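You operate a simulated robot arm through the tools that you are given. There is no shell and no other tool.

You are at the controls of a simulated robot arm. One attempt, no reset.

Task
Wind the returned strap on the empty reel and put it in the tray for its length.
Fine: press the winder button once to reset the counter, then wind till it shows End.

It is judged by the outcome, as a careful person would: the job done as asked, and still so three seconds after it is handed in. It fails if anything else is knocked over, pushed out of place, dropped, spilled or broken.

Robot
A 7-joint arm with a three-finger gripper, fixed in place. Base frame: the origin is at the foot of the arm, x ahead of it, y to its left, z up; the work surface is at about z = 0.8. Lengths are in m, angles in rad, forces in N, time in s.
Its first joint turns from -2.897 to 2.897 rad. Payload 2.69 kg.
The tool frame sits at the grasp point between the pads (the TCP): z along the fingers, y along the line on which they close. The tips reach 0.03 m beyond it. Largest opening 0.128 m; the body of the gripper starts 0.117 m behind the TCP.
Orientation is that of the tool frame in the base frame, as a unit quaternion [x, y, z, w]. With the fingers straight down and closing along the base's y, the tool's x points along the base's -x, its y along +y and its z along -z.

Tools
- The arm moves only by the tool play_rows. Its argument "rows" is a list of rows, each a list of 7 numbers: the shift along the tool's x, y, z in units of 30 mm (1.0 is 30 mm), then the turn, a rotation vector about the tool's x, y, z in units of 8 degrees (1.0 is 8 degrees), then the gripper command, from -1 (fully open) to 1 (shut), values between in proportion. In form: [[x, y, z, ax, ay, az, gripper], ...]. A call has 1 to 20 rows; each row shifts and turns the commanded pose from where the row before left it, along the tool's axes as they then stand. A call with a number of a shift or a turn outside -1 to 1 is refused whole. Each row takes 0.2 s and may step no farther than 0.05 m and 0.15 rad from the row before; otherwise, or with a gripper value out of range, the whole call is refused. A pose out of reach is approached as far as the arm can. The call stops where the force on the tool passes 40 N (or 10 N more than at its start, if that is more) or the arm is blocked; 0.2 s more then pass. The fingers move at their own pace and stop on an object; they squeeze with about 32 N. The grip force told is the motor's: it shows also when the fingers shut on nothing. Time passes only in rows, and 0.2 s behind the last, so rows that do not move let the fingers close. The reply holds the time, the measured pose of the TCP, the force on the tool along the base axes, the opening and the grip force, in the units named above and with some noise, with the torque about the TCP (base axes, N m) and any sound that the robot's microphone picked up.
- Cameras (640 x 400 px; columns grow to the right, rows downward): "scene" is fixed at [0.2191, 0.6505, 1.6289]; the picture's right is [-0.52, -0.85, 0.00], its down [-0.55, 0.34, -0.76] and it looks along [0.65, -0.40, -0.65] (base axes); focal length 256 px, centre (320, 200). "wrist" rides on the gripper at [0.058, 0.054, -0.131] in the tool frame; the picture's right is [-0.68, 0.74, 0.00], its down [-0.62, -0.57, -0.55] and it looks along [-0.40, -0.37, 0.84] (tool axes); focal length 234 px, centre (320, 200). There is no depth. A picture from a camera that has moved, and an enlarged one, comes with that camera's place and axes in the base frame and with its lens.
- get_image(camera): a new picture of that camera. No time passes.
- raise_lower(by): slides the trunk up (or, below 0, down) by that many m; the arm rides with it, the base frame stays. It gives what a move gives, with no picture.
- close_up(camera, box): a new picture of the part [left, top, right, bottom] of that camera's present view, enlarged. No time passes.
- sign_off(): hands the job in; it is judged then, once.

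Places have to be worked out from the pictures, the camera data and where the tool is seen. Open the gripper and draw the arm clear of the work before you hand the job in, unless the task says otherwise.

The tools are called after "Call:" as a command line: name --pt "numbers of a row" for each row, then --argument value for the rest, lists and objects as JSON in quotes. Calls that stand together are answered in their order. play_rows: Moves the arm, as the interface text tells. Its arguments: {"type":"object","properties":{"rows":{"type":"array"}},"required":["rows"]} The other tools are called the same way: raise_lower (by) slides the trunk up or down; get_image (camera) takes a picture; close_up (camera, box) takes an enlarged picture of a part of a camera's view; sign_off () hands the job in.

At the start:

```text
time_s: 0.0
tcp_pos: [0.5119, 0.4756, 1.4295]
ee_rot: [-0.001, 1.0, 0.0, -0.001]
wrist_force: [-0.9, -0.3, -0.4]
ft_torque: [-0.03, 0.01, 0.01]
opening: 0.1282
grip_force: 0.0
trunk travel left (down, up): [-0.225, 0.125]
```

scene: 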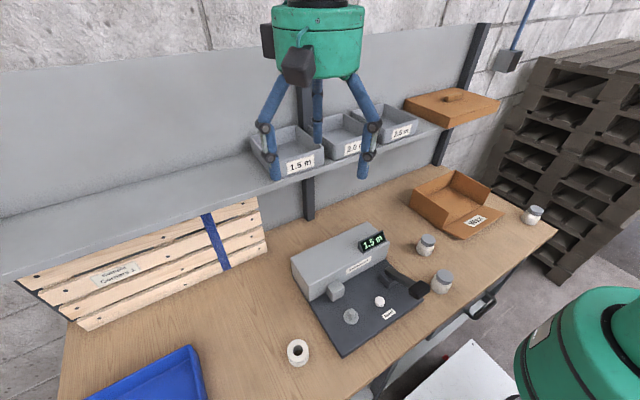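
wrist: 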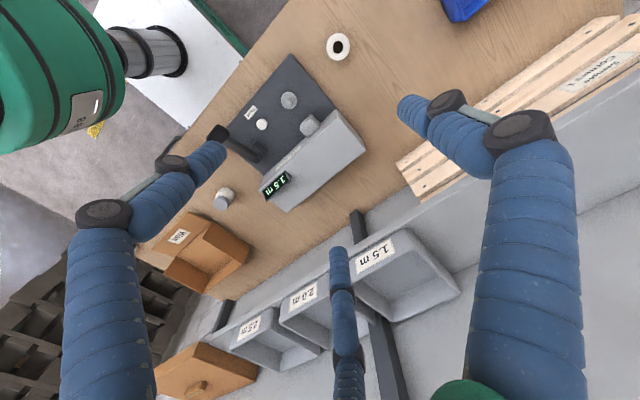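

I'll start by looking at the bench in detail: the winder, the reel, the strap and the trays.

Call:
close_up --camera "scene" --box '[270, 210, 470, 370]'

Call:
close_up --camera "scene" --box '[240, 80, 520, 255]'

Call:
close_up --camera "wrist" --box '[180, 20, 400, 220]'

Call:
close_up --camera "wrist" --box '[130, 170, 470, 400]'

Call:
close_up --camera "scene" --box '[0, 190, 320, 400]'

```text
2.50 times, centred on (370, 290) of scene
camera zoom: at [0.2191, 0.6505, 1.6289], right [-0.52, -0.85, 0.0], down [-0.55, 0.34, -0.76], along [0.65, -0.4, -0.65], focal length 639 px, centre (195, -25)
```

zoom: 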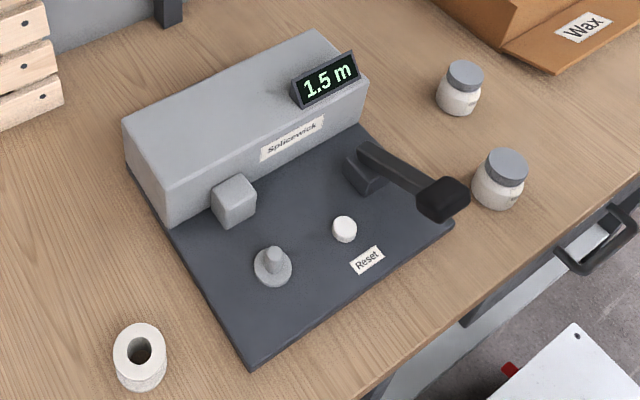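

```text
2.29 times, centred on (380, 168) of scene
camera zoom: at [0.2191, 0.6505, 1.6289], right [-0.52, -0.85, 0.0], down [-0.55, 0.34, -0.76], along [0.65, -0.4, -0.65], focal length 584 px, centre (183, 274)
```

zoom: 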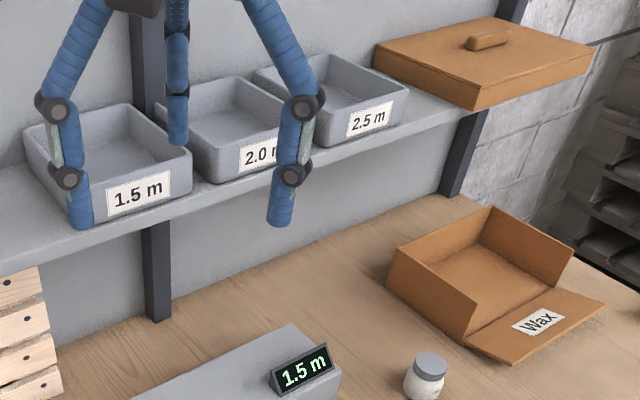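

```text
2.00 times, centred on (290, 120) of wrist
camera zoom: at [0.4522, 0.5281, 1.5612], right [0.68, 0.74, 0.0], down [0.62, -0.57, 0.55], along [0.4, -0.37, -0.84], focal length 468 px, centre (380, 360)
```

zoom: 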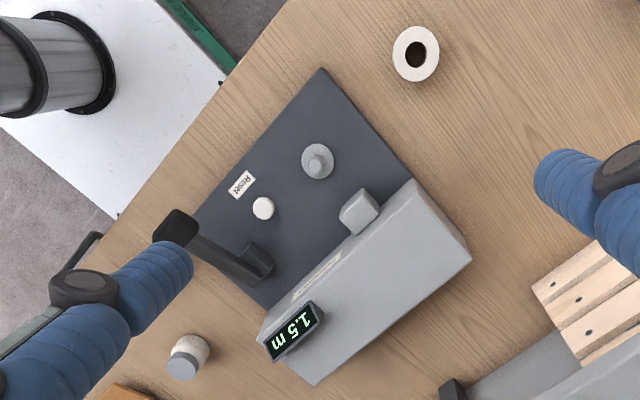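

```text
1.74 times, centred on (300, 285) of wrist
camera zoom: at [0.4522, 0.5281, 1.5612], right [0.68, 0.74, 0.0], down [0.62, -0.57, 0.55], along [0.4, -0.37, -0.84], focal length 407 px, centre (355, 52)
```

zoom: 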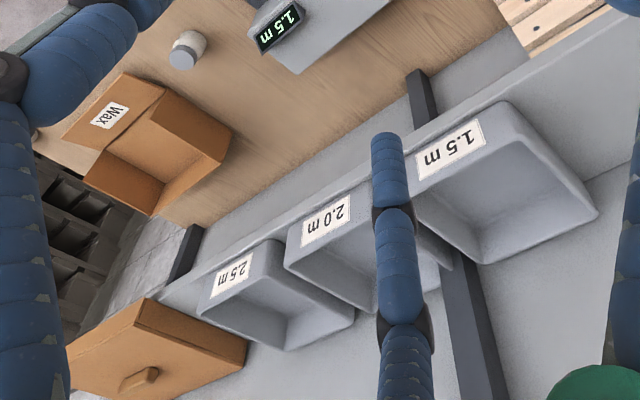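

```text
1.90 times, centred on (160, 295) of scene
camera zoom: at [0.2191, 0.6505, 1.6289], right [-0.52, -0.85, 0.0], down [-0.55, 0.34, -0.76], along [0.65, -0.4, -0.65], focal length 487 px, centre (625, 19)
```

zoom: 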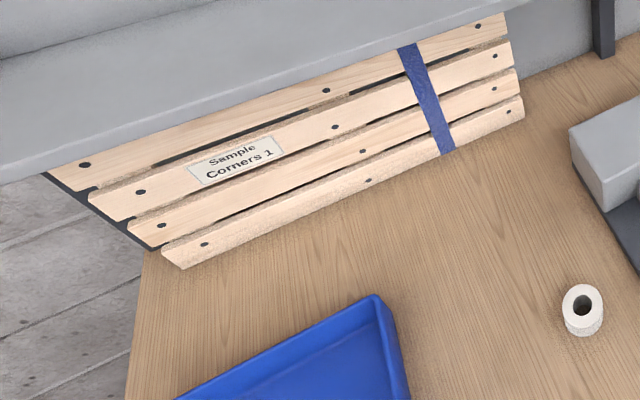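

The display still shows the previous 1.5 m. The empty reel stands near (0.50, 0.56), the spindle is near (0.50, 0.36), and the 1.5 m tray's front is near (0.77, 0.38, 1.24). I can't see any returned strap yet, and it may be in the blue bin, so I'll turn the wrist in place at this height to look that way.

Call:
play_rows --pt "0 0 0 0 0 -1 -1" --pt "0 0 0 0 0 -1 -1" --pt "0 0 0 0 0 -1 -1" --pt "0 0 0 0 0 -1 -1" --pt "0 0 0 0 0 -1 -1" --pt "0 0 0 0 0 -1 -1" --pt "0 0 0 0 0 -1 -1" --pt "0 0 0 0 0 -1 -1" --pt "0 0 0 0 0 -1 -1" --pt "0 0 0 0 0 -1 -1" --pt "0 0 0 0 0 -1 -1"

Call:
get_image --camera "wrist"

Call:
get_image --camera "scene"

```text
time_s: 2.4
tcp_pos: [0.5117, 0.4738, 1.4297]
ee_rot: [-0.695, 0.719, 0.0, 0.001]
wrist_force: [-0.4, 0.1, -0.2]
ft_torque: [0.04, 0.0, -0.01]
opening: 0.1281
grip_force: 0.0
trunk travel left (down, up): [-0.225, 0.125]
```

```text
taken
camera wrist: at [0.455, 0.4174, 1.5615], right [-0.71, 0.7, 0.0], down [0.59, 0.6, 0.55], along [0.38, 0.39, -0.84], focal length 234 px, centre (320, 200)
```

wrist: 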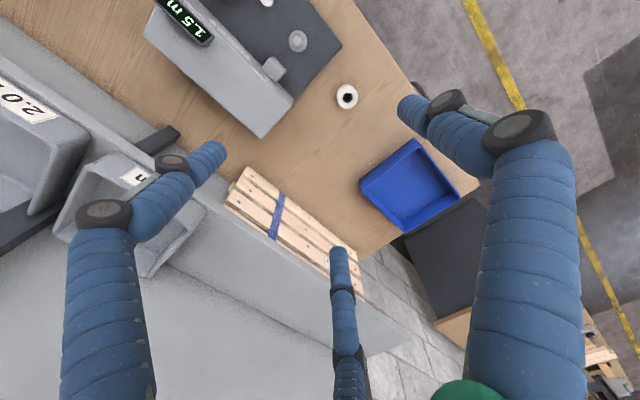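

```text
taken
```

scene: 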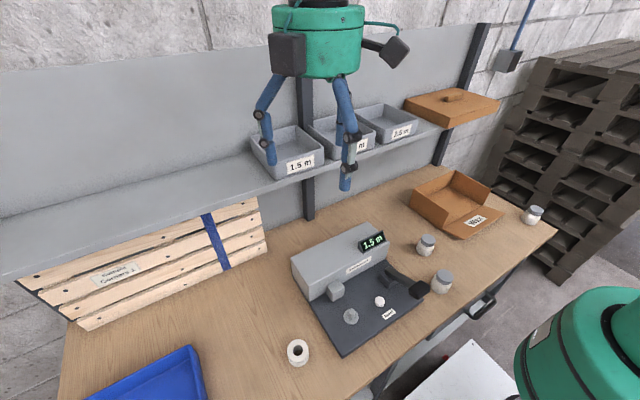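

The wrist picture shows the gripper with three fingers arranged around the axis. I'll zoom in on the blue bin and the winder to look for the strap.

Call:
close_up --camera "wrist" --box '[310, 70, 510, 250]'

Call:
close_up --camera "wrist" --box '[140, 0, 360, 140]'

Call:
close_up --camera "scene" --box '[290, 250, 400, 360]'

Call:
close_up --camera "scene" --box '[380, 200, 560, 320]'

```text
2.22 times, centred on (410, 160) of wrist
camera zoom: at [0.455, 0.4174, 1.5615], right [-0.71, 0.7, 0.0], down [0.59, 0.6, 0.55], along [0.38, 0.39, -0.84], focal length 520 px, centre (120, 289)
```

zoom: 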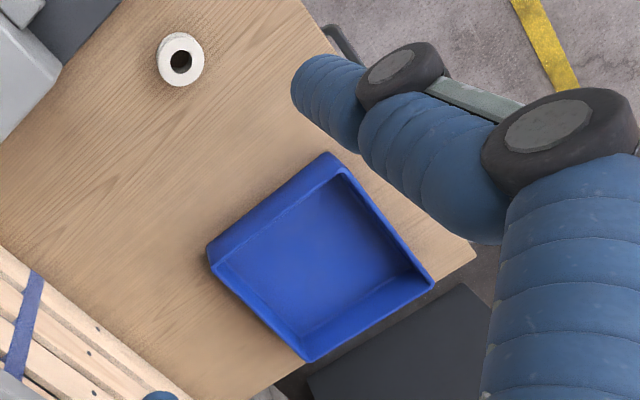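

```text
2.86 times, centred on (250, 70) of wrist
camera zoom: at [0.455, 0.4174, 1.5615], right [-0.71, 0.7, 0.0], down [0.59, 0.6, 0.55], along [0.38, 0.39, -0.84], focal length 669 px, centre (520, 571)
```

zoom: 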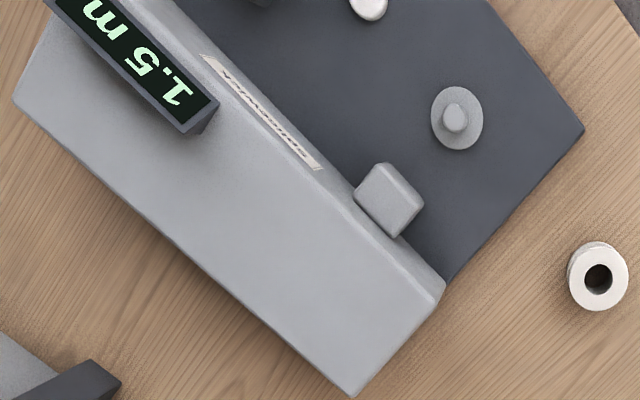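

```text
3.64 times, centred on (345, 305) of scene
camera zoom: at [0.2191, 0.6505, 1.6289], right [-0.52, -0.85, 0.0], down [-0.55, 0.34, -0.76], along [0.65, -0.4, -0.65], focal length 930 px, centre (229, -182)
```

zoom: 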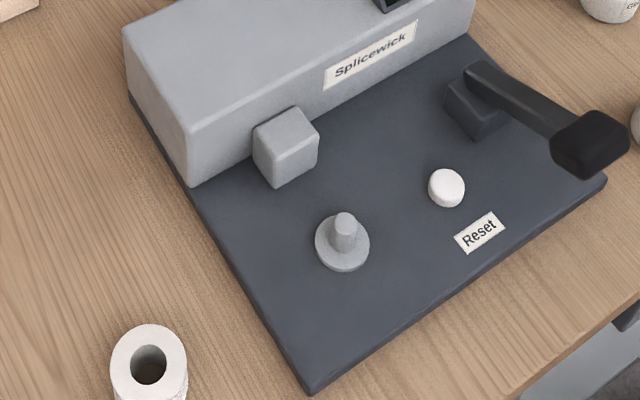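

```text
3.33 times, centred on (470, 260) of scene
camera zoom: at [0.2191, 0.6505, 1.6289], right [-0.52, -0.85, 0.0], down [-0.55, 0.34, -0.76], along [0.65, -0.4, -0.65], focal length 852 px, centre (-180, 0)
```

zoom: 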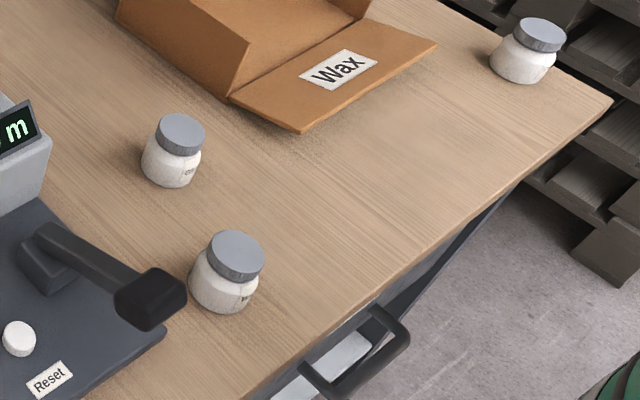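

The blue bin is empty, so the strap seems to be fed from inside the winder housing. The spindle post with its flange is at the front, and the crank lever rises from about (0.52, 0.19, 0.84) to a knob near (0.41, 0.20, 0.94). Before going near anything I'll half-close the gripper in free air to see how the three visible fingers move.

Call:
play_rows --pt "0 0 0 0 0 0 0.3" --pt "0 0 0 0 0 0 0.3" --pt "0 0 0 0 0 0 0.3"

Call:
get_image --camera "wrist"

Call:
close_up --camera "scene" --box '[220, 0, 420, 200]'

```text
time_s: 3.2
tcp_pos: [0.5121, 0.4749, 1.4293]
ee_rot: [-0.695, 0.719, 0.0, 0.0]
wrist_force: [0.4, -0.1, 1.4]
ft_torque: [-0.02, 0.02, 0.01]
opening: 0.0448
grip_force: 0.0
trunk travel left (down, up): [-0.225, 0.125]
```

```text
taken
camera wrist: at [0.4549, 0.4175, 1.5613], right [-0.71, 0.7, 0.0], down [0.59, 0.6, 0.55], along [0.39, 0.39, -0.84], focal length 234 px, centre (320, 200)
```

wrist: 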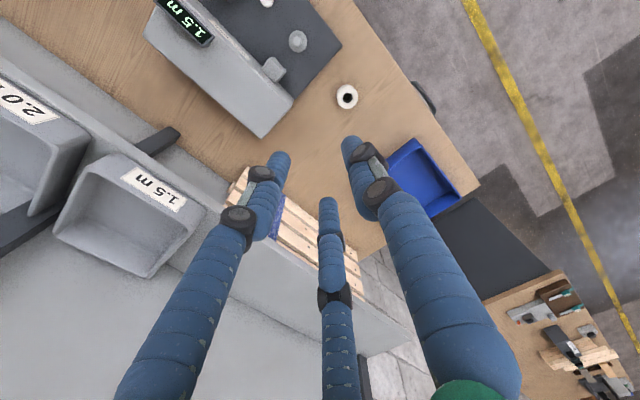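

```text
2.00 times, centred on (320, 100) of scene
camera zoom: at [0.2191, 0.6505, 1.6289], right [-0.52, -0.85, 0.0], down [-0.55, 0.34, -0.76], along [0.65, -0.4, -0.65], focal length 511 px, centre (320, 400)
```

zoom: 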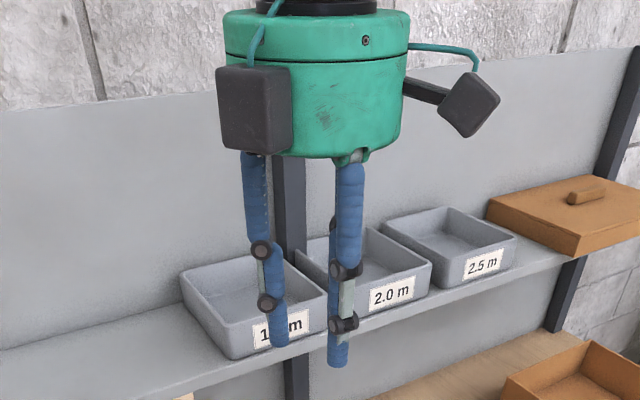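

All three visible fingers close toward the axis together, so it works as a centring grip. I'll use a yaw that keeps the fingers clear of the guide block behind the spindle, with the closing line about 60° from +x. I'll turn there now with the gripper open, still high up.

Call:
play_rows --pt "0 0 0 0 0 0.9833 -1" --pt "0 0 0 0 0 0.9833 -1" --pt "0 0 0 0 0 0.9833 -1" --pt "0 0 0 0 0 0.9833 -1" --pt "0 0 0 0 0 0.9833 -1" --pt "0 0 0 0 0 0.9833 -1" --pt "0 0 0 0 0 0.9833 -1" --pt "0 0 0 0 0 0.9833 -1" --pt "0 0 0 0 0 0.9833 -1" --pt "0 0 0 0 0 0.9833 -1" --pt "0 0 0 0 0 0.9833 -1" --pt "0 0 0 0 0 0.9833 -1" --pt "0 0 0 0 0 0.9833 -1" --pt "0 0 0 0 0 0.9833 -1" --pt "0 0 0 0 0 0.9833 -1"

Call:
get_image --camera "wrist"

```text
time_s: 6.4
tcp_pos: [0.511, 0.4743, 1.4298]
ee_rot: [0.261, 0.965, -0.001, 0.0]
wrist_force: [-0.6, 0.0, 0.3]
ft_torque: [0.0, -0.03, 0.0]
opening: 0.128
grip_force: 0.1
trunk travel left (down, up): [-0.225, 0.125]
```

```text
taken
camera wrist: at [0.4875, 0.5497, 1.5612], right [0.95, 0.3, 0.0], down [0.25, -0.8, 0.55], along [0.16, -0.52, -0.84], focal length 234 px, centre (320, 200)
```

wrist: 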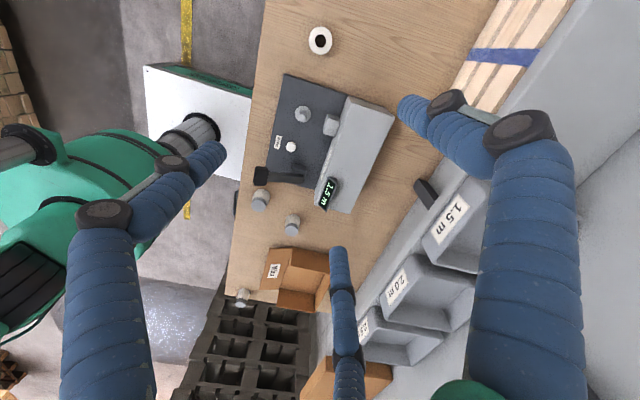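

The winder, reel and trays are all clear in this view. I'll come down above the reel near (0.48, 0.56) to about z = 1.05 so I can locate it more precisely.

Call:
play_rows --pt "0.184 0.148 0.9744 0 0 0 -1" --pt "0.184 0.148 0.9744 0 0 0 -1" --pt "0.184 0.148 0.9744 0 0 0 -1" --pt "0.184 0.148 0.9744 0 0 0 -1" --pt "0.184 0.148 0.9744 0 0 0 -1" --pt "0.184 0.148 0.9744 0 0 0 -1" --pt "0.184 0.148 0.9744 0 0 0 -1" --pt "0.184 0.148 0.9744 0 0 0 -1" --pt "0.184 0.148 0.9744 0 0 0 -1" --pt "0.184 0.148 0.9744 0 0 0 -1" --pt "0.184 0.148 0.9744 0 0 0 -1" --pt "0.184 0.148 0.9744 0 0 0 -1" --pt "0.184 0.148 0.9744 0 0 0 -1"

Call:
get_image --camera "wrist"

Call:
get_image --camera "scene"

```text
time_s: 9.2
tcp_pos: [0.4786, 0.5593, 1.0468]
ee_rot: [0.259, 0.966, 0.0, 0.0]
wrist_force: [-0.4, 0.7, -0.4]
ft_torque: [-0.03, 0.0, 0.0]
opening: 0.1279
grip_force: 0.1
trunk travel left (down, up): [-0.225, 0.125]
```

```text
taken
camera wrist: at [0.453, 0.635, 1.1785], right [0.95, 0.3, 0.0], down [0.25, -0.8, 0.55], along [0.16, -0.52, -0.84], focal length 234 px, centre (320, 200)
```

wrist: 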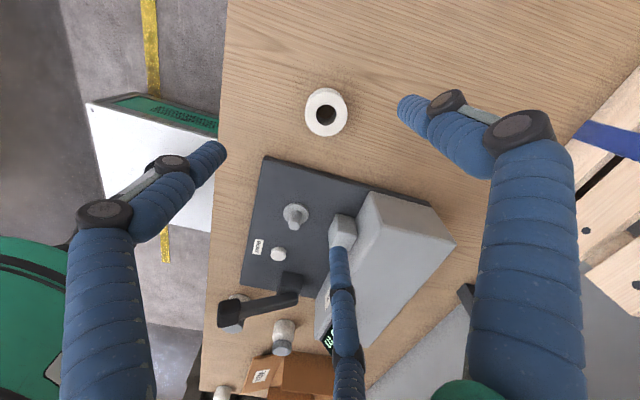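

```text
taken
```

scene: 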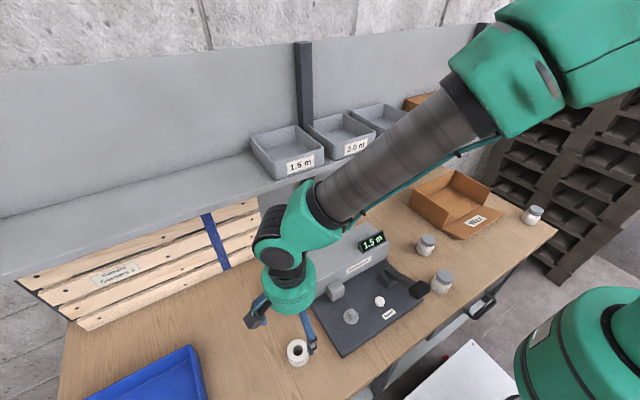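

I'm now over the reel with the camera on the +y side. I'll enlarge the reel and the spindle to measure where each one is.

Call:
close_up --camera "wrist" --box '[270, 70, 390, 145]'

Call:
close_up --camera "wrist" --box '[210, 150, 370, 250]'

Call:
close_up --camera "scene" --box '[240, 290, 400, 390]'

Call:
close_up --camera "wrist" --box '[200, 240, 360, 340]'

```text
5.33 times, centred on (330, 108) of wrist
camera zoom: at [0.453, 0.635, 1.1785], right [0.95, 0.3, 0.0], down [0.25, -0.8, 0.55], along [0.16, -0.52, -0.84], focal length 1249 px, centre (267, 693)
```

zoom: 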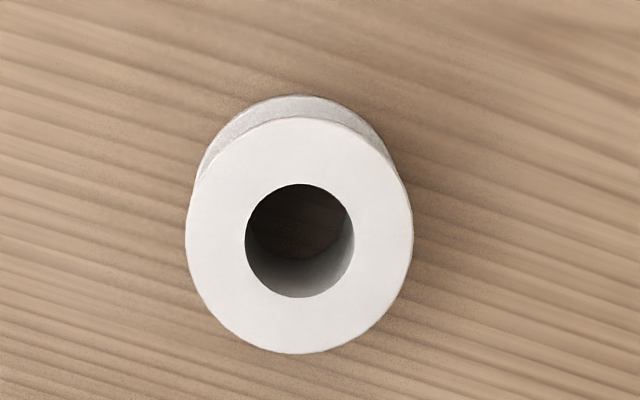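

```text
4.00 times, centred on (290, 200) of wrist
camera zoom: at [0.453, 0.635, 1.1785], right [0.95, 0.3, 0.0], down [0.25, -0.8, 0.55], along [0.16, -0.52, -0.84], focal length 937 px, centre (440, 200)
```

zoom: 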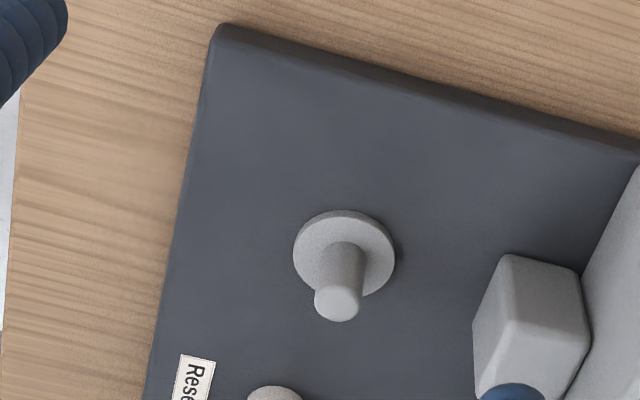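

```text
4.00 times, centred on (320, 340) of scene
camera zoom: at [0.2191, 0.6505, 1.6289], right [-0.52, -0.85, 0.0], down [-0.55, 0.34, -0.76], along [0.65, -0.4, -0.65], focal length 1022 px, centre (320, -360)
```

zoom: 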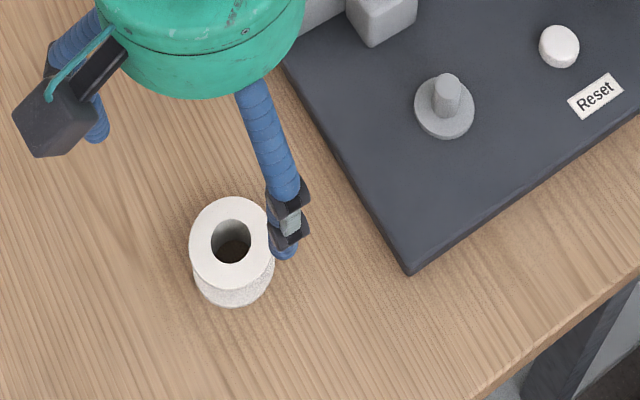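

```text
4.00 times, centred on (280, 290) of wrist
camera zoom: at [0.453, 0.635, 1.1785], right [0.95, 0.3, 0.0], down [0.25, -0.8, 0.55], along [0.16, -0.52, -0.84], focal length 937 px, centre (480, -160)
```

zoom: 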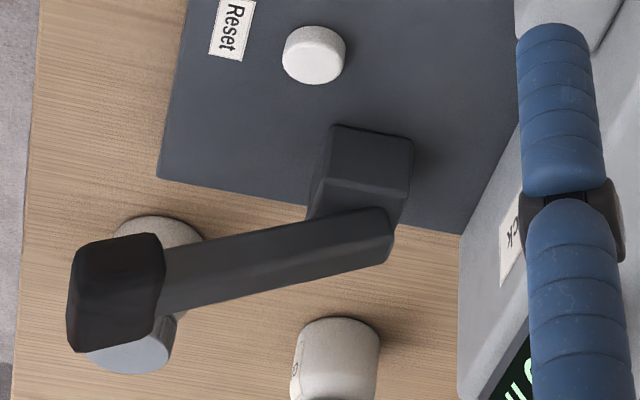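

The two cameras agree on these positions:
- **Reel:** (0.485, 0.562), top at about z = 0.831, outer diameter about 0.06 and hole about 0.029.
- **Spindle:** (0.488, 0.371), flange top about 0.821, post top about 0.859.

I'll centre over the reel and come down to z = 0.90 to check before gripping.

Call:
play_rows --pt "-0.0217 0.0333 0.8167 0 0 0 -1" --pt "-0.0217 0.0333 0.8167 0 0 0 -1" --pt "-0.0217 0.0333 0.8167 0 0 0 -1" --pt "-0.0217 0.0333 0.8167 0 0 0 -1" --pt "-0.0217 0.0333 0.8167 0 0 0 -1" --pt "-0.0217 0.0333 0.8167 0 0 0 -1"

Call:
get_image --camera "wrist"

Call:
close_up --camera "scene" --box '[220, 270, 400, 390]'

```text
time_s: 10.6
tcp_pos: [0.4843, 0.5637, 0.9028]
ee_rot: [0.26, 0.966, 0.0, 0.0]
wrist_force: [0.2, -1.0, 0.1]
ft_torque: [0.03, 0.0, 0.03]
opening: 0.1279
grip_force: 0.1
trunk travel left (down, up): [-0.225, 0.125]
```

```text
taken
camera wrist: at [0.4598, 0.6386, 1.0348], right [0.95, 0.3, 0.0], down [0.25, -0.8, 0.55], along [0.16, -0.52, -0.84], focal length 234 px, centre (320, 200)
```

wrist: 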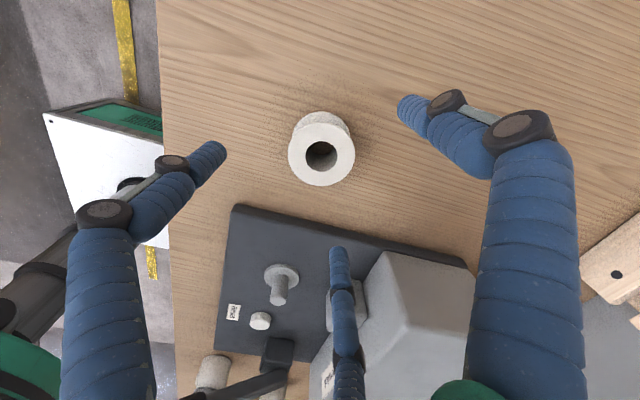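

```text
3.33 times, centred on (310, 330) of scene
camera zoom: at [0.2191, 0.6505, 1.6289], right [-0.52, -0.85, 0.0], down [-0.55, 0.34, -0.76], along [0.65, -0.4, -0.65], focal length 852 px, centre (353, -233)
```

zoom: 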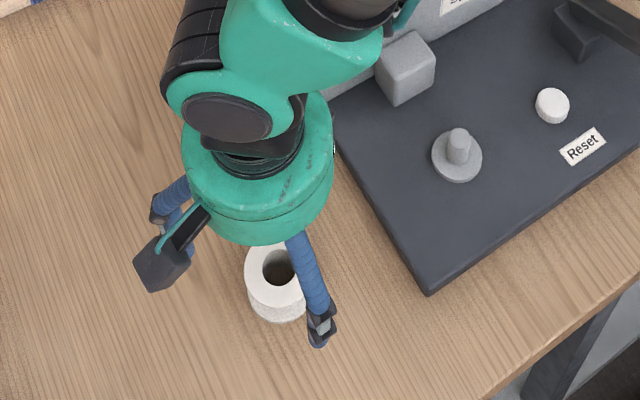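

The reel sits within about 3 mm of the tool axis. I'll trim the offset, go down to a TCP height of about 0.836 (tips around 0.806), and close on it.

Call:
play_rows --pt "-0.033 -0.013 0.742 0 0 0 -1" --pt "-0.033 -0.013 0.742 0 0 0 -1" --pt "-0.033 -0.013 0.742 0 0 0 -1" --pt "0 0 0 0 0 0 -1"

Call:
get_image --camera "wrist"

```text
time_s: 11.6
tcp_pos: [0.4877, 0.5615, 0.8354]
ee_rot: [0.26, 0.966, -0.001, 0.0]
wrist_force: [0.2, -0.4, -0.5]
ft_torque: [-0.03, -0.02, -0.02]
opening: 0.1281
grip_force: 0.0
trunk travel left (down, up): [-0.225, 0.125]
```

```text
taken
camera wrist: at [0.4625, 0.6365, 0.9682], right [0.95, 0.3, 0.0], down [0.25, -0.8, 0.55], along [0.16, -0.52, -0.84], focal length 234 px, centre (320, 200)
```

wrist: 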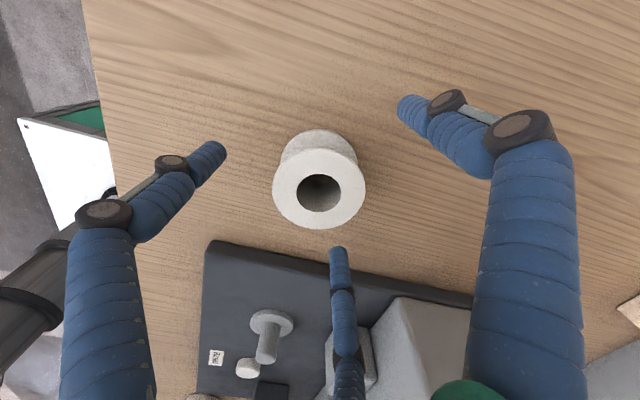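

The reel is centred under the TCP, so I'll close on it now and give the fingers time to settle.

Call:
play_rows --pt "0 0 0 0 0 0 0.1" --pt "0 0 0 0 0 0 0.1" --pt "0 0 0 0 0 0 1" --pt "0 0 0 0 0 0 1" --pt "0 0 0 0 0 0 1"

Call:
get_image --camera "wrist"

Call:
close_up --camera "scene" --box '[220, 270, 400, 390]'

```text
time_s: 12.8
tcp_pos: [0.4864, 0.5598, 0.8371]
ee_rot: [0.26, 0.966, 0.0, 0.0]
wrist_force: [-0.4, -0.1, 0.5]
ft_torque: [-0.04, 0.03, 0.0]
opening: 0.058
grip_force: 32.3
trunk travel left (down, up): [-0.225, 0.125]
```

```text
taken
camera wrist: at [0.4623, 0.6364, 0.9683], right [0.95, 0.3, 0.0], down [0.25, -0.8, 0.55], along [0.16, -0.52, -0.84], focal length 234 px, centre (320, 200)
```

wrist: 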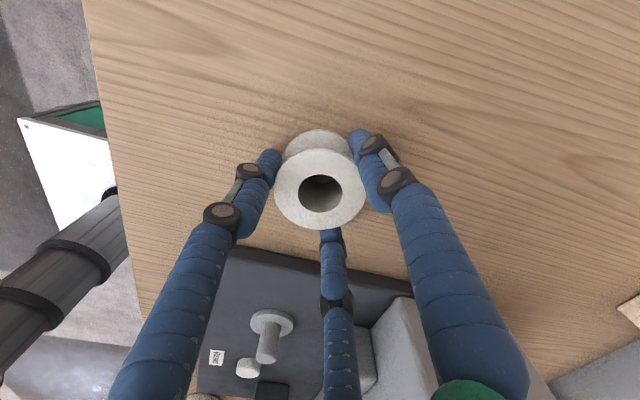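

```text
3.33 times, centred on (310, 330) of scene
camera zoom: at [0.2191, 0.6505, 1.6289], right [-0.52, -0.85, 0.0], down [-0.55, 0.34, -0.76], along [0.65, -0.4, -0.65], focal length 852 px, centre (353, -233)
```

zoom: 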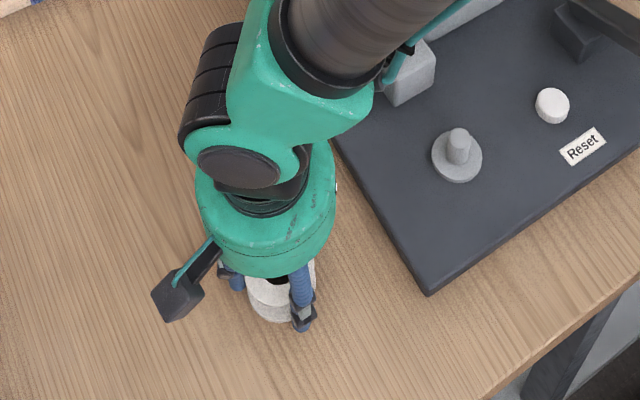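

The reel is gripped (opening 0.058, grip force 32 N) and centred. I'll lift it straight up about 90 mm, clear of the post height, and check the hold.

Call:
play_rows --pt "0 0 -0.5 0 0 0 1" --pt "0 0 -1 0 0 0 1" --pt "0 0 -1 0 0 0 1" --pt "0 0 -0.5 0 0 0 1" --pt "0 0 0 0 0 0 1"

Call:
get_image --camera "wrist"

Call:
close_up --camera "scene" --box '[220, 270, 400, 390]'

```text
time_s: 14.0
tcp_pos: [0.4867, 0.5591, 0.9261]
ee_rot: [0.26, 0.966, 0.0, 0.0]
wrist_force: [-1.3, 0.8, -0.2]
ft_torque: [-0.04, -0.02, -0.01]
opening: 0.0017
grip_force: 31.6
trunk travel left (down, up): [-0.225, 0.125]
```

```text
taken
camera wrist: at [0.4617, 0.6342, 1.057], right [0.95, 0.3, 0.0], down [0.25, -0.8, 0.55], along [0.16, -0.52, -0.84], focal length 234 px, centre (320, 200)
```

wrist: 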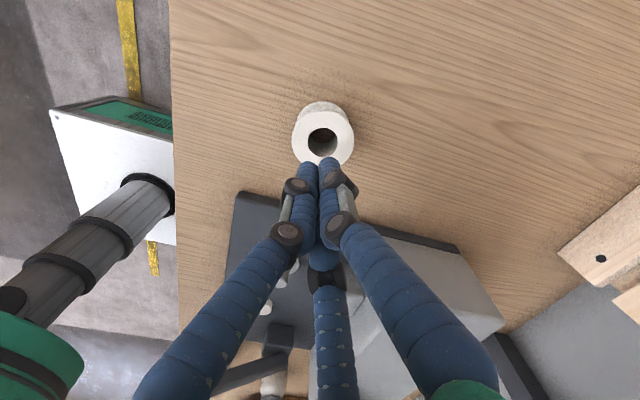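

```text
3.33 times, centred on (310, 330) of scene
camera zoom: at [0.2191, 0.6505, 1.6289], right [-0.52, -0.85, 0.0], down [-0.55, 0.34, -0.76], along [0.65, -0.4, -0.65], focal length 852 px, centre (353, -233)
```

zoom: 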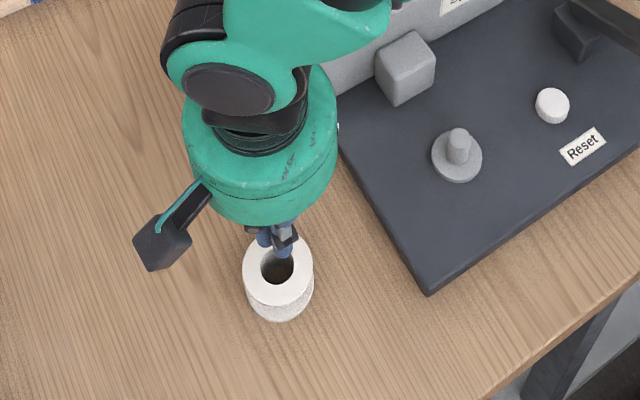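

The fingers slipped off: opening is 0.0017 and the reel is still standing on the bench where it was. I'll look closely at the reel and fingers to see why before trying again.

Call:
close_up --camera "wrist" --box '[270, 80, 380, 170]'

Call:
close_up --camera "scene" --box '[270, 325, 340, 375]'

Call:
close_up --camera "wrist" --box '[260, 140, 400, 280]'

```text
4.44 times, centred on (325, 125) of wrist
camera zoom: at [0.4617, 0.6342, 1.057], right [0.95, 0.3, 0.0], down [0.25, -0.8, 0.55], along [0.16, -0.52, -0.84], focal length 1041 px, centre (298, 533)
```

zoom: 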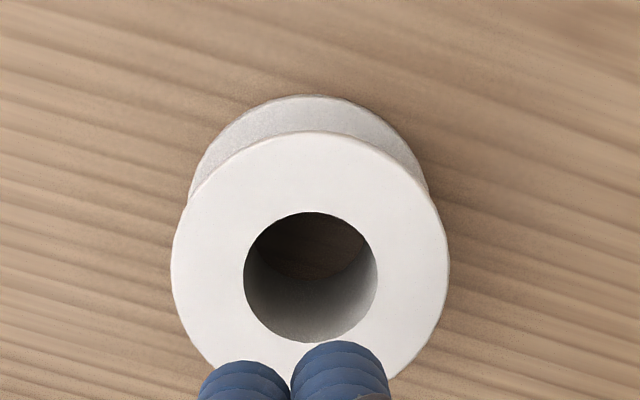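

```text
8.00 times, centred on (305, 350) of scene
camera zoom: at [0.2191, 0.6505, 1.6289], right [-0.52, -0.85, 0.0], down [-0.55, 0.34, -0.76], along [0.65, -0.4, -0.65], focal length 2045 px, centre (440, -1000)
```

zoom: 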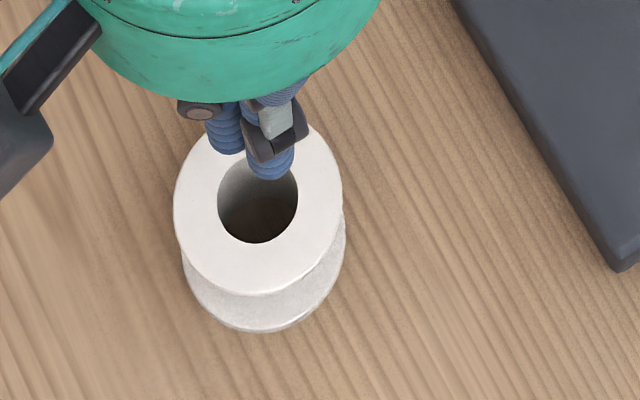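

```text
2.86 times, centred on (330, 210) of wrist
camera zoom: at [0.4617, 0.6342, 1.057], right [0.95, 0.3, 0.0], down [0.25, -0.8, 0.55], along [0.16, -0.52, -0.84], focal length 669 px, centre (291, 171)
```

zoom: 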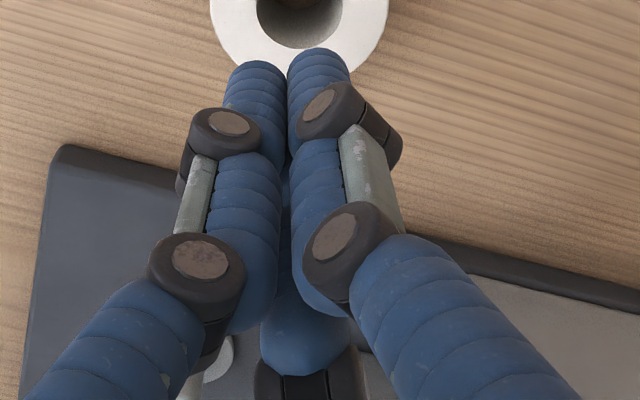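

The zoom shows a spool with a top and bottom flange, so my fingers held only the top rim and the lift was brisk. I'll reopen, recentre by about 4 mm, and go slightly lower with the tips about 3 mm above the bench. Then I'll grip and lift slowly while watching the opening.

Call:
play_rows --pt "0 0 0 0 0 0 -1" --pt "0 0 0 0 0 0 -1" --pt "0 0 0 0 0 0 -1" --pt "0 0.133 0.8 0 0 0 -1" --pt "0 0 0.8 0 0 0 -1" --pt "0 0 0.8 0 0 0 -1" --pt "0 0 0.5 0 0 0 -1" --pt "0 0 0.2 0 0 0 -1" --pt "0 0 0 0 0 0 -1"

Call:
get_image --camera "wrist"

```text
time_s: 16.0
tcp_pos: [0.4891, 0.5649, 0.8325]
ee_rot: [0.26, 0.966, -0.001, 0.0]
wrist_force: [0.0, 0.4, -0.1]
ft_torque: [-0.01, 0.02, -0.01]
opening: 0.128
grip_force: 0.1
trunk travel left (down, up): [-0.225, 0.125]
```

```text
taken
camera wrist: at [0.464, 0.6413, 0.9648], right [0.95, 0.3, 0.0], down [0.25, -0.8, 0.55], along [0.16, -0.52, -0.84], focal length 234 px, centre (320, 200)
```

wrist: 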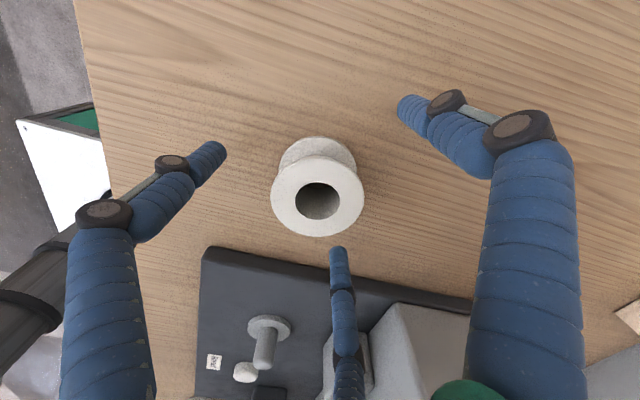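

The reel is about 4 mm toward −y of the axis. I'll correct that, close, and then raise just a few millimetres as a test.

Call:
play_rows --pt "-0.067 -0.115 0 0 0 0 -1" --pt "0 0 0 0 0 0 0" --pt "0 0 0 0 0 0 0.1" --pt "0 0 0 0 0 0 1" --pt "0 0 0 0 0 0 1" --pt "0 0 0 0 0 0 1" --pt "0 0 0 0 0 0 1"

Call:
close_up --camera "wrist" --box '[240, 100, 400, 260]'

Call:
close_up --camera "scene" --box '[270, 325, 340, 375]'

```text
time_s: 17.6
tcp_pos: [0.489, 0.56, 0.8341]
ee_rot: [0.259, 0.966, -0.001, 0.0]
wrist_force: [2.2, -0.1, 2.7]
ft_torque: [0.0, 0.01, 0.0]
opening: 0.058
grip_force: 32.0
trunk travel left (down, up): [-0.225, 0.125]
```

```text
2.50 times, centred on (320, 180) of wrist
camera zoom: at [0.4643, 0.6364, 0.965], right [0.95, 0.3, 0.0], down [0.25, -0.8, 0.55], along [0.16, -0.52, -0.84], focal length 585 px, centre (320, 250)
```

zoom: 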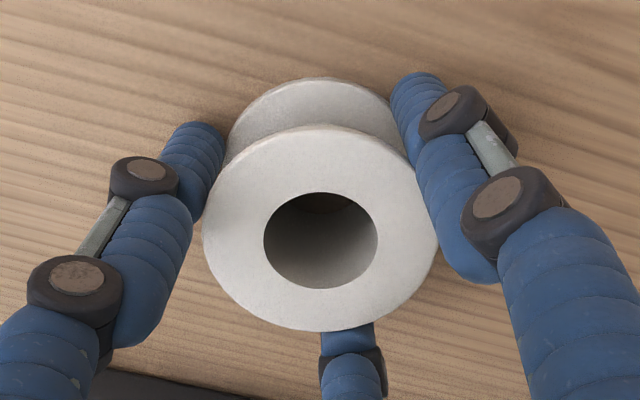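

```text
8.00 times, centred on (305, 350) of scene
camera zoom: at [0.2191, 0.6505, 1.6289], right [-0.52, -0.85, 0.0], down [-0.55, 0.34, -0.76], along [0.65, -0.4, -0.65], focal length 2045 px, centre (440, -1000)
```

zoom: 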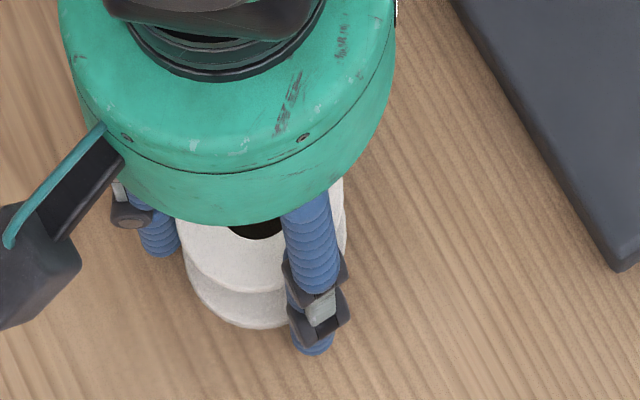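

It has gripped again (opening 0.058, 32 N). Now a very slow lift of 10 mm in 2 mm steps to see whether it holds.

Call:
play_rows --pt "0 0 -0.067 0 0 0 1" --pt "0 0 -0.067 0 0 0 1" --pt "0 0 -0.067 0 0 0 1" --pt "0 0 -0.067 0 0 0 1" --pt "0 0 -0.067 0 0 0 1"

Call:
close_up --camera "wrist" --box '[240, 100, 400, 260]'

Call:
close_up --camera "scene" --box '[270, 325, 340, 375]'

```text
time_s: 18.8
tcp_pos: [0.4887, 0.5609, 0.8426]
ee_rot: [0.26, 0.966, 0.0, 0.0]
wrist_force: [0.0, 0.4, -0.8]
ft_torque: [0.04, -0.03, -0.03]
opening: 0.0577
grip_force: 32.1
trunk travel left (down, up): [-0.225, 0.125]
```

```text
2.50 times, centred on (320, 180) of wrist
camera zoom: at [0.4644, 0.6363, 0.9744], right [0.95, 0.3, 0.0], down [0.25, -0.8, 0.55], along [0.16, -0.52, -0.84], focal length 585 px, centre (320, 250)
```

zoom: 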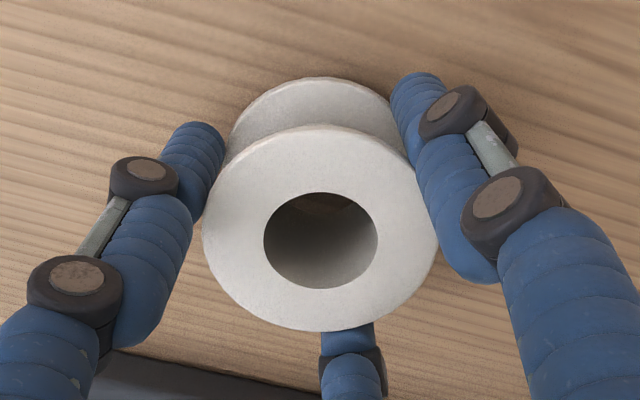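

```text
8.00 times, centred on (305, 350) of scene
camera zoom: at [0.2191, 0.6505, 1.6289], right [-0.52, -0.85, 0.0], down [-0.55, 0.34, -0.76], along [0.65, -0.4, -0.65], focal length 2045 px, centre (440, -1000)
```

zoom: 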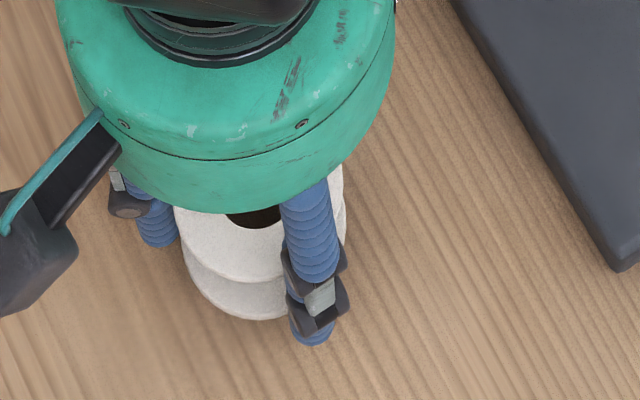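

The reel now rises with the gripper: it hasn't shifted in the wrist view while the bench recedes. I'll keep lifting gently to clear the post.

Call:
play_rows --pt "0 0 -0.1 0 0 0 1" --pt "0 0 -0.15 0 0 0 1" --pt "0 0 -0.2 0 0 0 1" --pt "0 0 -0.2 0 0 0 1" --pt "0 0 -0.2 0 0 0 1" --pt "0 0 -0.2 0 0 0 1" --pt "0 0 -0.2 0 0 0 1" --pt "0 0 -0.2 0 0 0 1" --pt "0 0 -0.2 0 0 0 1" --pt "0 0 -0.2 0 0 0 1" --pt "0 0 -0.2 0 0 0 1" --pt "0 0 -0.2 0 0 0 1" --pt "0 0 -0.15 0 0 0 1" --pt "0 0 -0.1 0 0 0 1"

Call:
get_image --camera "wrist"

Call:
get_image --camera "scene"

```text
time_s: 21.8
tcp_pos: [0.4885, 0.5604, 0.9178]
ee_rot: [0.259, 0.966, 0.001, 0.001]
wrist_force: [-0.3, 0.2, -0.6]
ft_torque: [0.0, 0.0, -0.02]
opening: 0.0581
grip_force: 31.6
trunk travel left (down, up): [-0.225, 0.125]
```

```text
taken
camera wrist: at [0.4643, 0.6354, 1.0489], right [0.95, 0.3, 0.0], down [0.25, -0.8, 0.55], along [0.16, -0.52, -0.84], focal length 234 px, centre (320, 200)
```

wrist: 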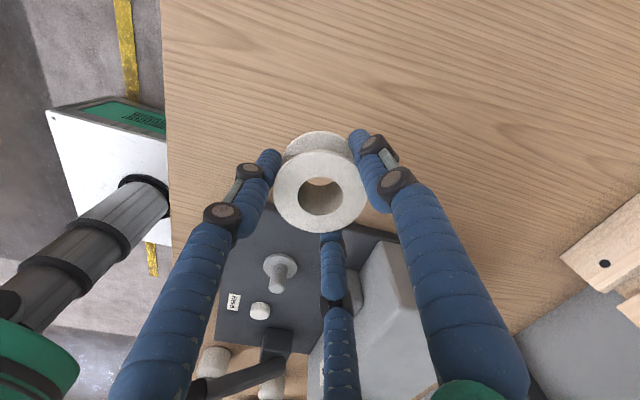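

```text
taken
```

scene: 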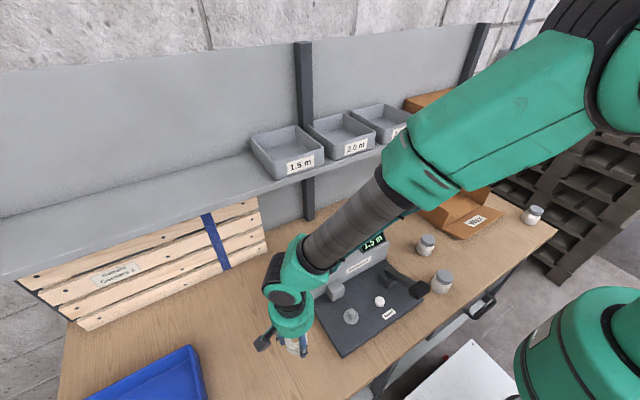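

The hold is steady. I'll carry the reel sideways slowly to above the spindle at about (0.487, 0.372), staying at this height.

Call:
play_rows --pt "-0.08 -0.142 0 0 0 0 1" --pt "-0.14 -0.248 0 0 0 0 1" --pt "-0.19 -0.337 0 0 0 0 1" --pt "-0.19 -0.337 0 0 0 0 1" --pt "-0.19 -0.337 0 0 0 0 1" --pt "-0.19 -0.337 0 0 0 0 1" --pt "-0.19 -0.337 0 0 0 0 1" --pt "-0.19 -0.337 0 0 0 0 1" --pt "-0.19 -0.337 0 0 0 0 1" --pt "-0.19 -0.337 0 0 0 0 1" --pt "-0.19 -0.337 0 0 0 0 1" --pt "-0.19 -0.337 0 0 0 0 1" --pt "-0.19 -0.337 0 0 0 0 1" --pt "-0.19 -0.337 0 0 0 0 1" --pt "-0.19 -0.337 0 0 0 0 1" --pt "-0.19 -0.337 0 0 0 0 1" --pt "-0.14 -0.248 0 0 0 0 1" --pt "-0.06 -0.106 0 0 0 0 1" --pt "0 0 0 0 0 0 1"

Call:
get_image --camera "wrist"

Call:
close_up --camera "scene" --box '[270, 240, 430, 360]'

```text
time_s: 25.8
tcp_pos: [0.4863, 0.3713, 0.9186]
ee_rot: [0.259, 0.966, 0.0, 0.001]
wrist_force: [0.2, 0.6, -0.6]
ft_torque: [0.02, -0.03, 0.01]
opening: 0.0578
grip_force: 32.1
trunk travel left (down, up): [-0.225, 0.125]
```

```text
taken
camera wrist: at [0.4621, 0.4475, 1.0496], right [0.95, 0.3, 0.0], down [0.25, -0.8, 0.55], along [0.16, -0.52, -0.84], focal length 234 px, centre (320, 200)
```

wrist: 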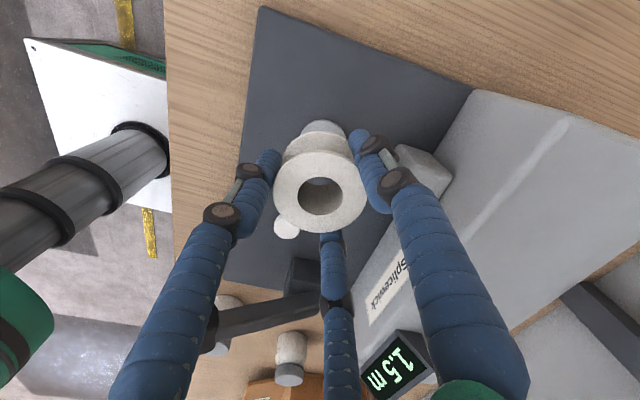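

```text
3.33 times, centred on (350, 300) of scene
camera zoom: at [0.2191, 0.6505, 1.6289], right [-0.52, -0.85, 0.0], down [-0.55, 0.34, -0.76], along [0.65, -0.4, -0.65], focal length 852 px, centre (220, -133)
```

zoom: 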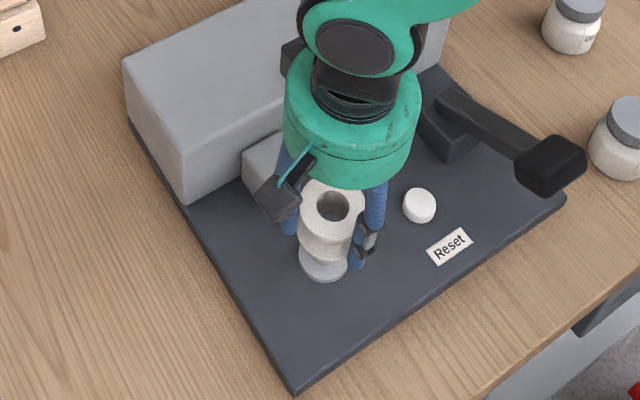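

The reel is above the flange now. I'll enlarge both views to check that the post lines up with the hole.

Call:
close_up --camera "wrist" --box '[260, 100, 380, 240]'

Call:
close_up --camera "scene" --box '[320, 275, 400, 330]'

```text
2.86 times, centred on (320, 170) of wrist
camera zoom: at [0.4621, 0.4475, 1.0496], right [0.95, 0.3, 0.0], down [0.25, -0.8, 0.55], along [0.16, -0.52, -0.84], focal length 669 px, centre (320, 286)
```

zoom: 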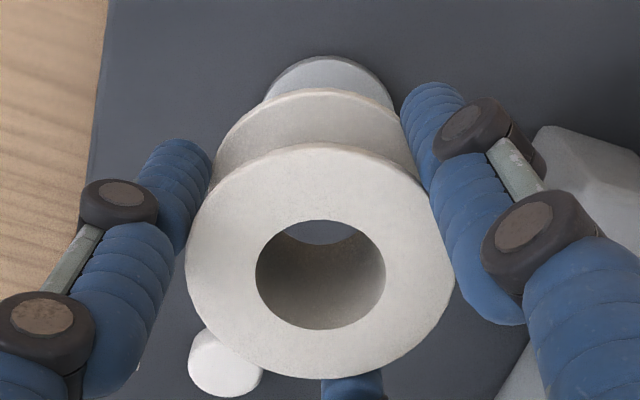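

```text
7.27 times, centred on (360, 302) of scene
camera zoom: at [0.2191, 0.6505, 1.6289], right [-0.52, -0.85, 0.0], down [-0.55, 0.34, -0.76], along [0.65, -0.4, -0.65], focal length 1859 px, centre (29, -546)
```

zoom: 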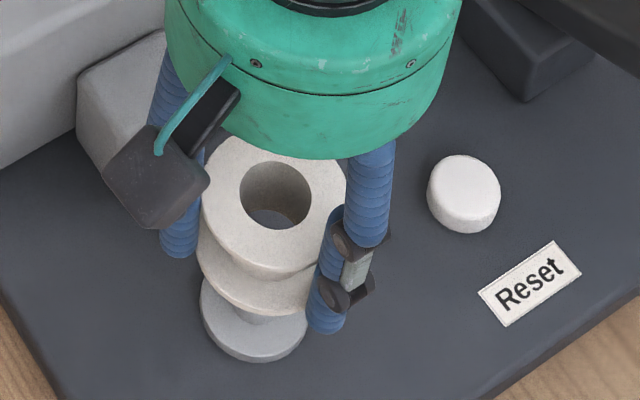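

Both views show the post about 2.6 mm further in +x than the reel axis, and the hole has about 4 mm of clearance. I'll trim that, then lower slowly partway so the post tip just enters the hole.

Call:
play_rows --pt "-0.062 0.067 0 0 0 0 1" --pt "0 0 0.15 0 0 0 1" --pt "0 0 0.15 0 0 0 1" --pt "0 0 0.15 0 0 0 1" --pt "0 0 0.15 0 0 0 1" --pt "0 0 0.15 0 0 0 1" --pt "0 0 0.15 0 0 0 1" --pt "0 0 0.15 0 0 0 1"

Call:
close_up --camera "wrist" --box '[260, 100, 380, 240]'

Call:
close_up --camera "scene" --box '[320, 275, 400, 330]'

```text
time_s: 27.6
tcp_pos: [0.4892, 0.3722, 0.8854]
ee_rot: [0.26, 0.966, 0.001, -0.001]
wrist_force: [0.5, -0.6, -1.2]
ft_torque: [0.0, 0.02, 0.0]
opening: 0.0581
grip_force: 31.7
trunk travel left (down, up): [-0.225, 0.125]
```

```text
2.86 times, centred on (320, 170) of wrist
camera zoom: at [0.4651, 0.4477, 1.0178], right [0.95, 0.3, 0.0], down [0.25, -0.8, 0.55], along [0.16, -0.52, -0.84], focal length 669 px, centre (320, 286)
```

zoom: 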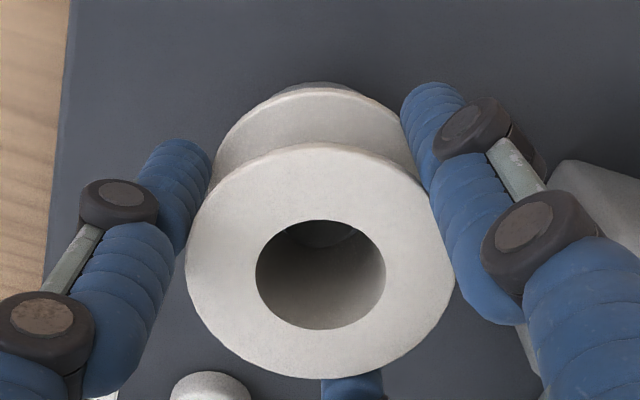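

```text
7.27 times, centred on (360, 302) of scene
camera zoom: at [0.2191, 0.6505, 1.6289], right [-0.52, -0.85, 0.0], down [-0.55, 0.34, -0.76], along [0.65, -0.4, -0.65], focal length 1859 px, centre (29, -546)
```

zoom: 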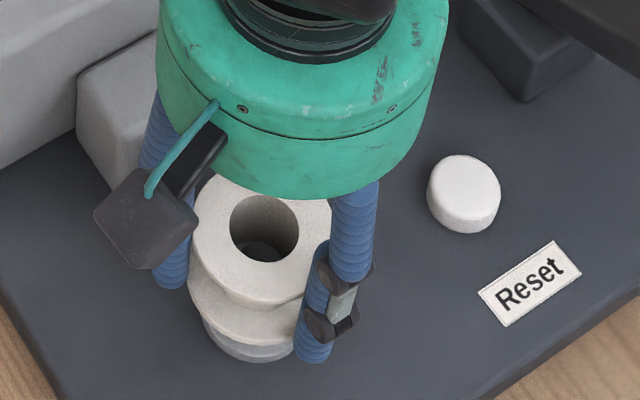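

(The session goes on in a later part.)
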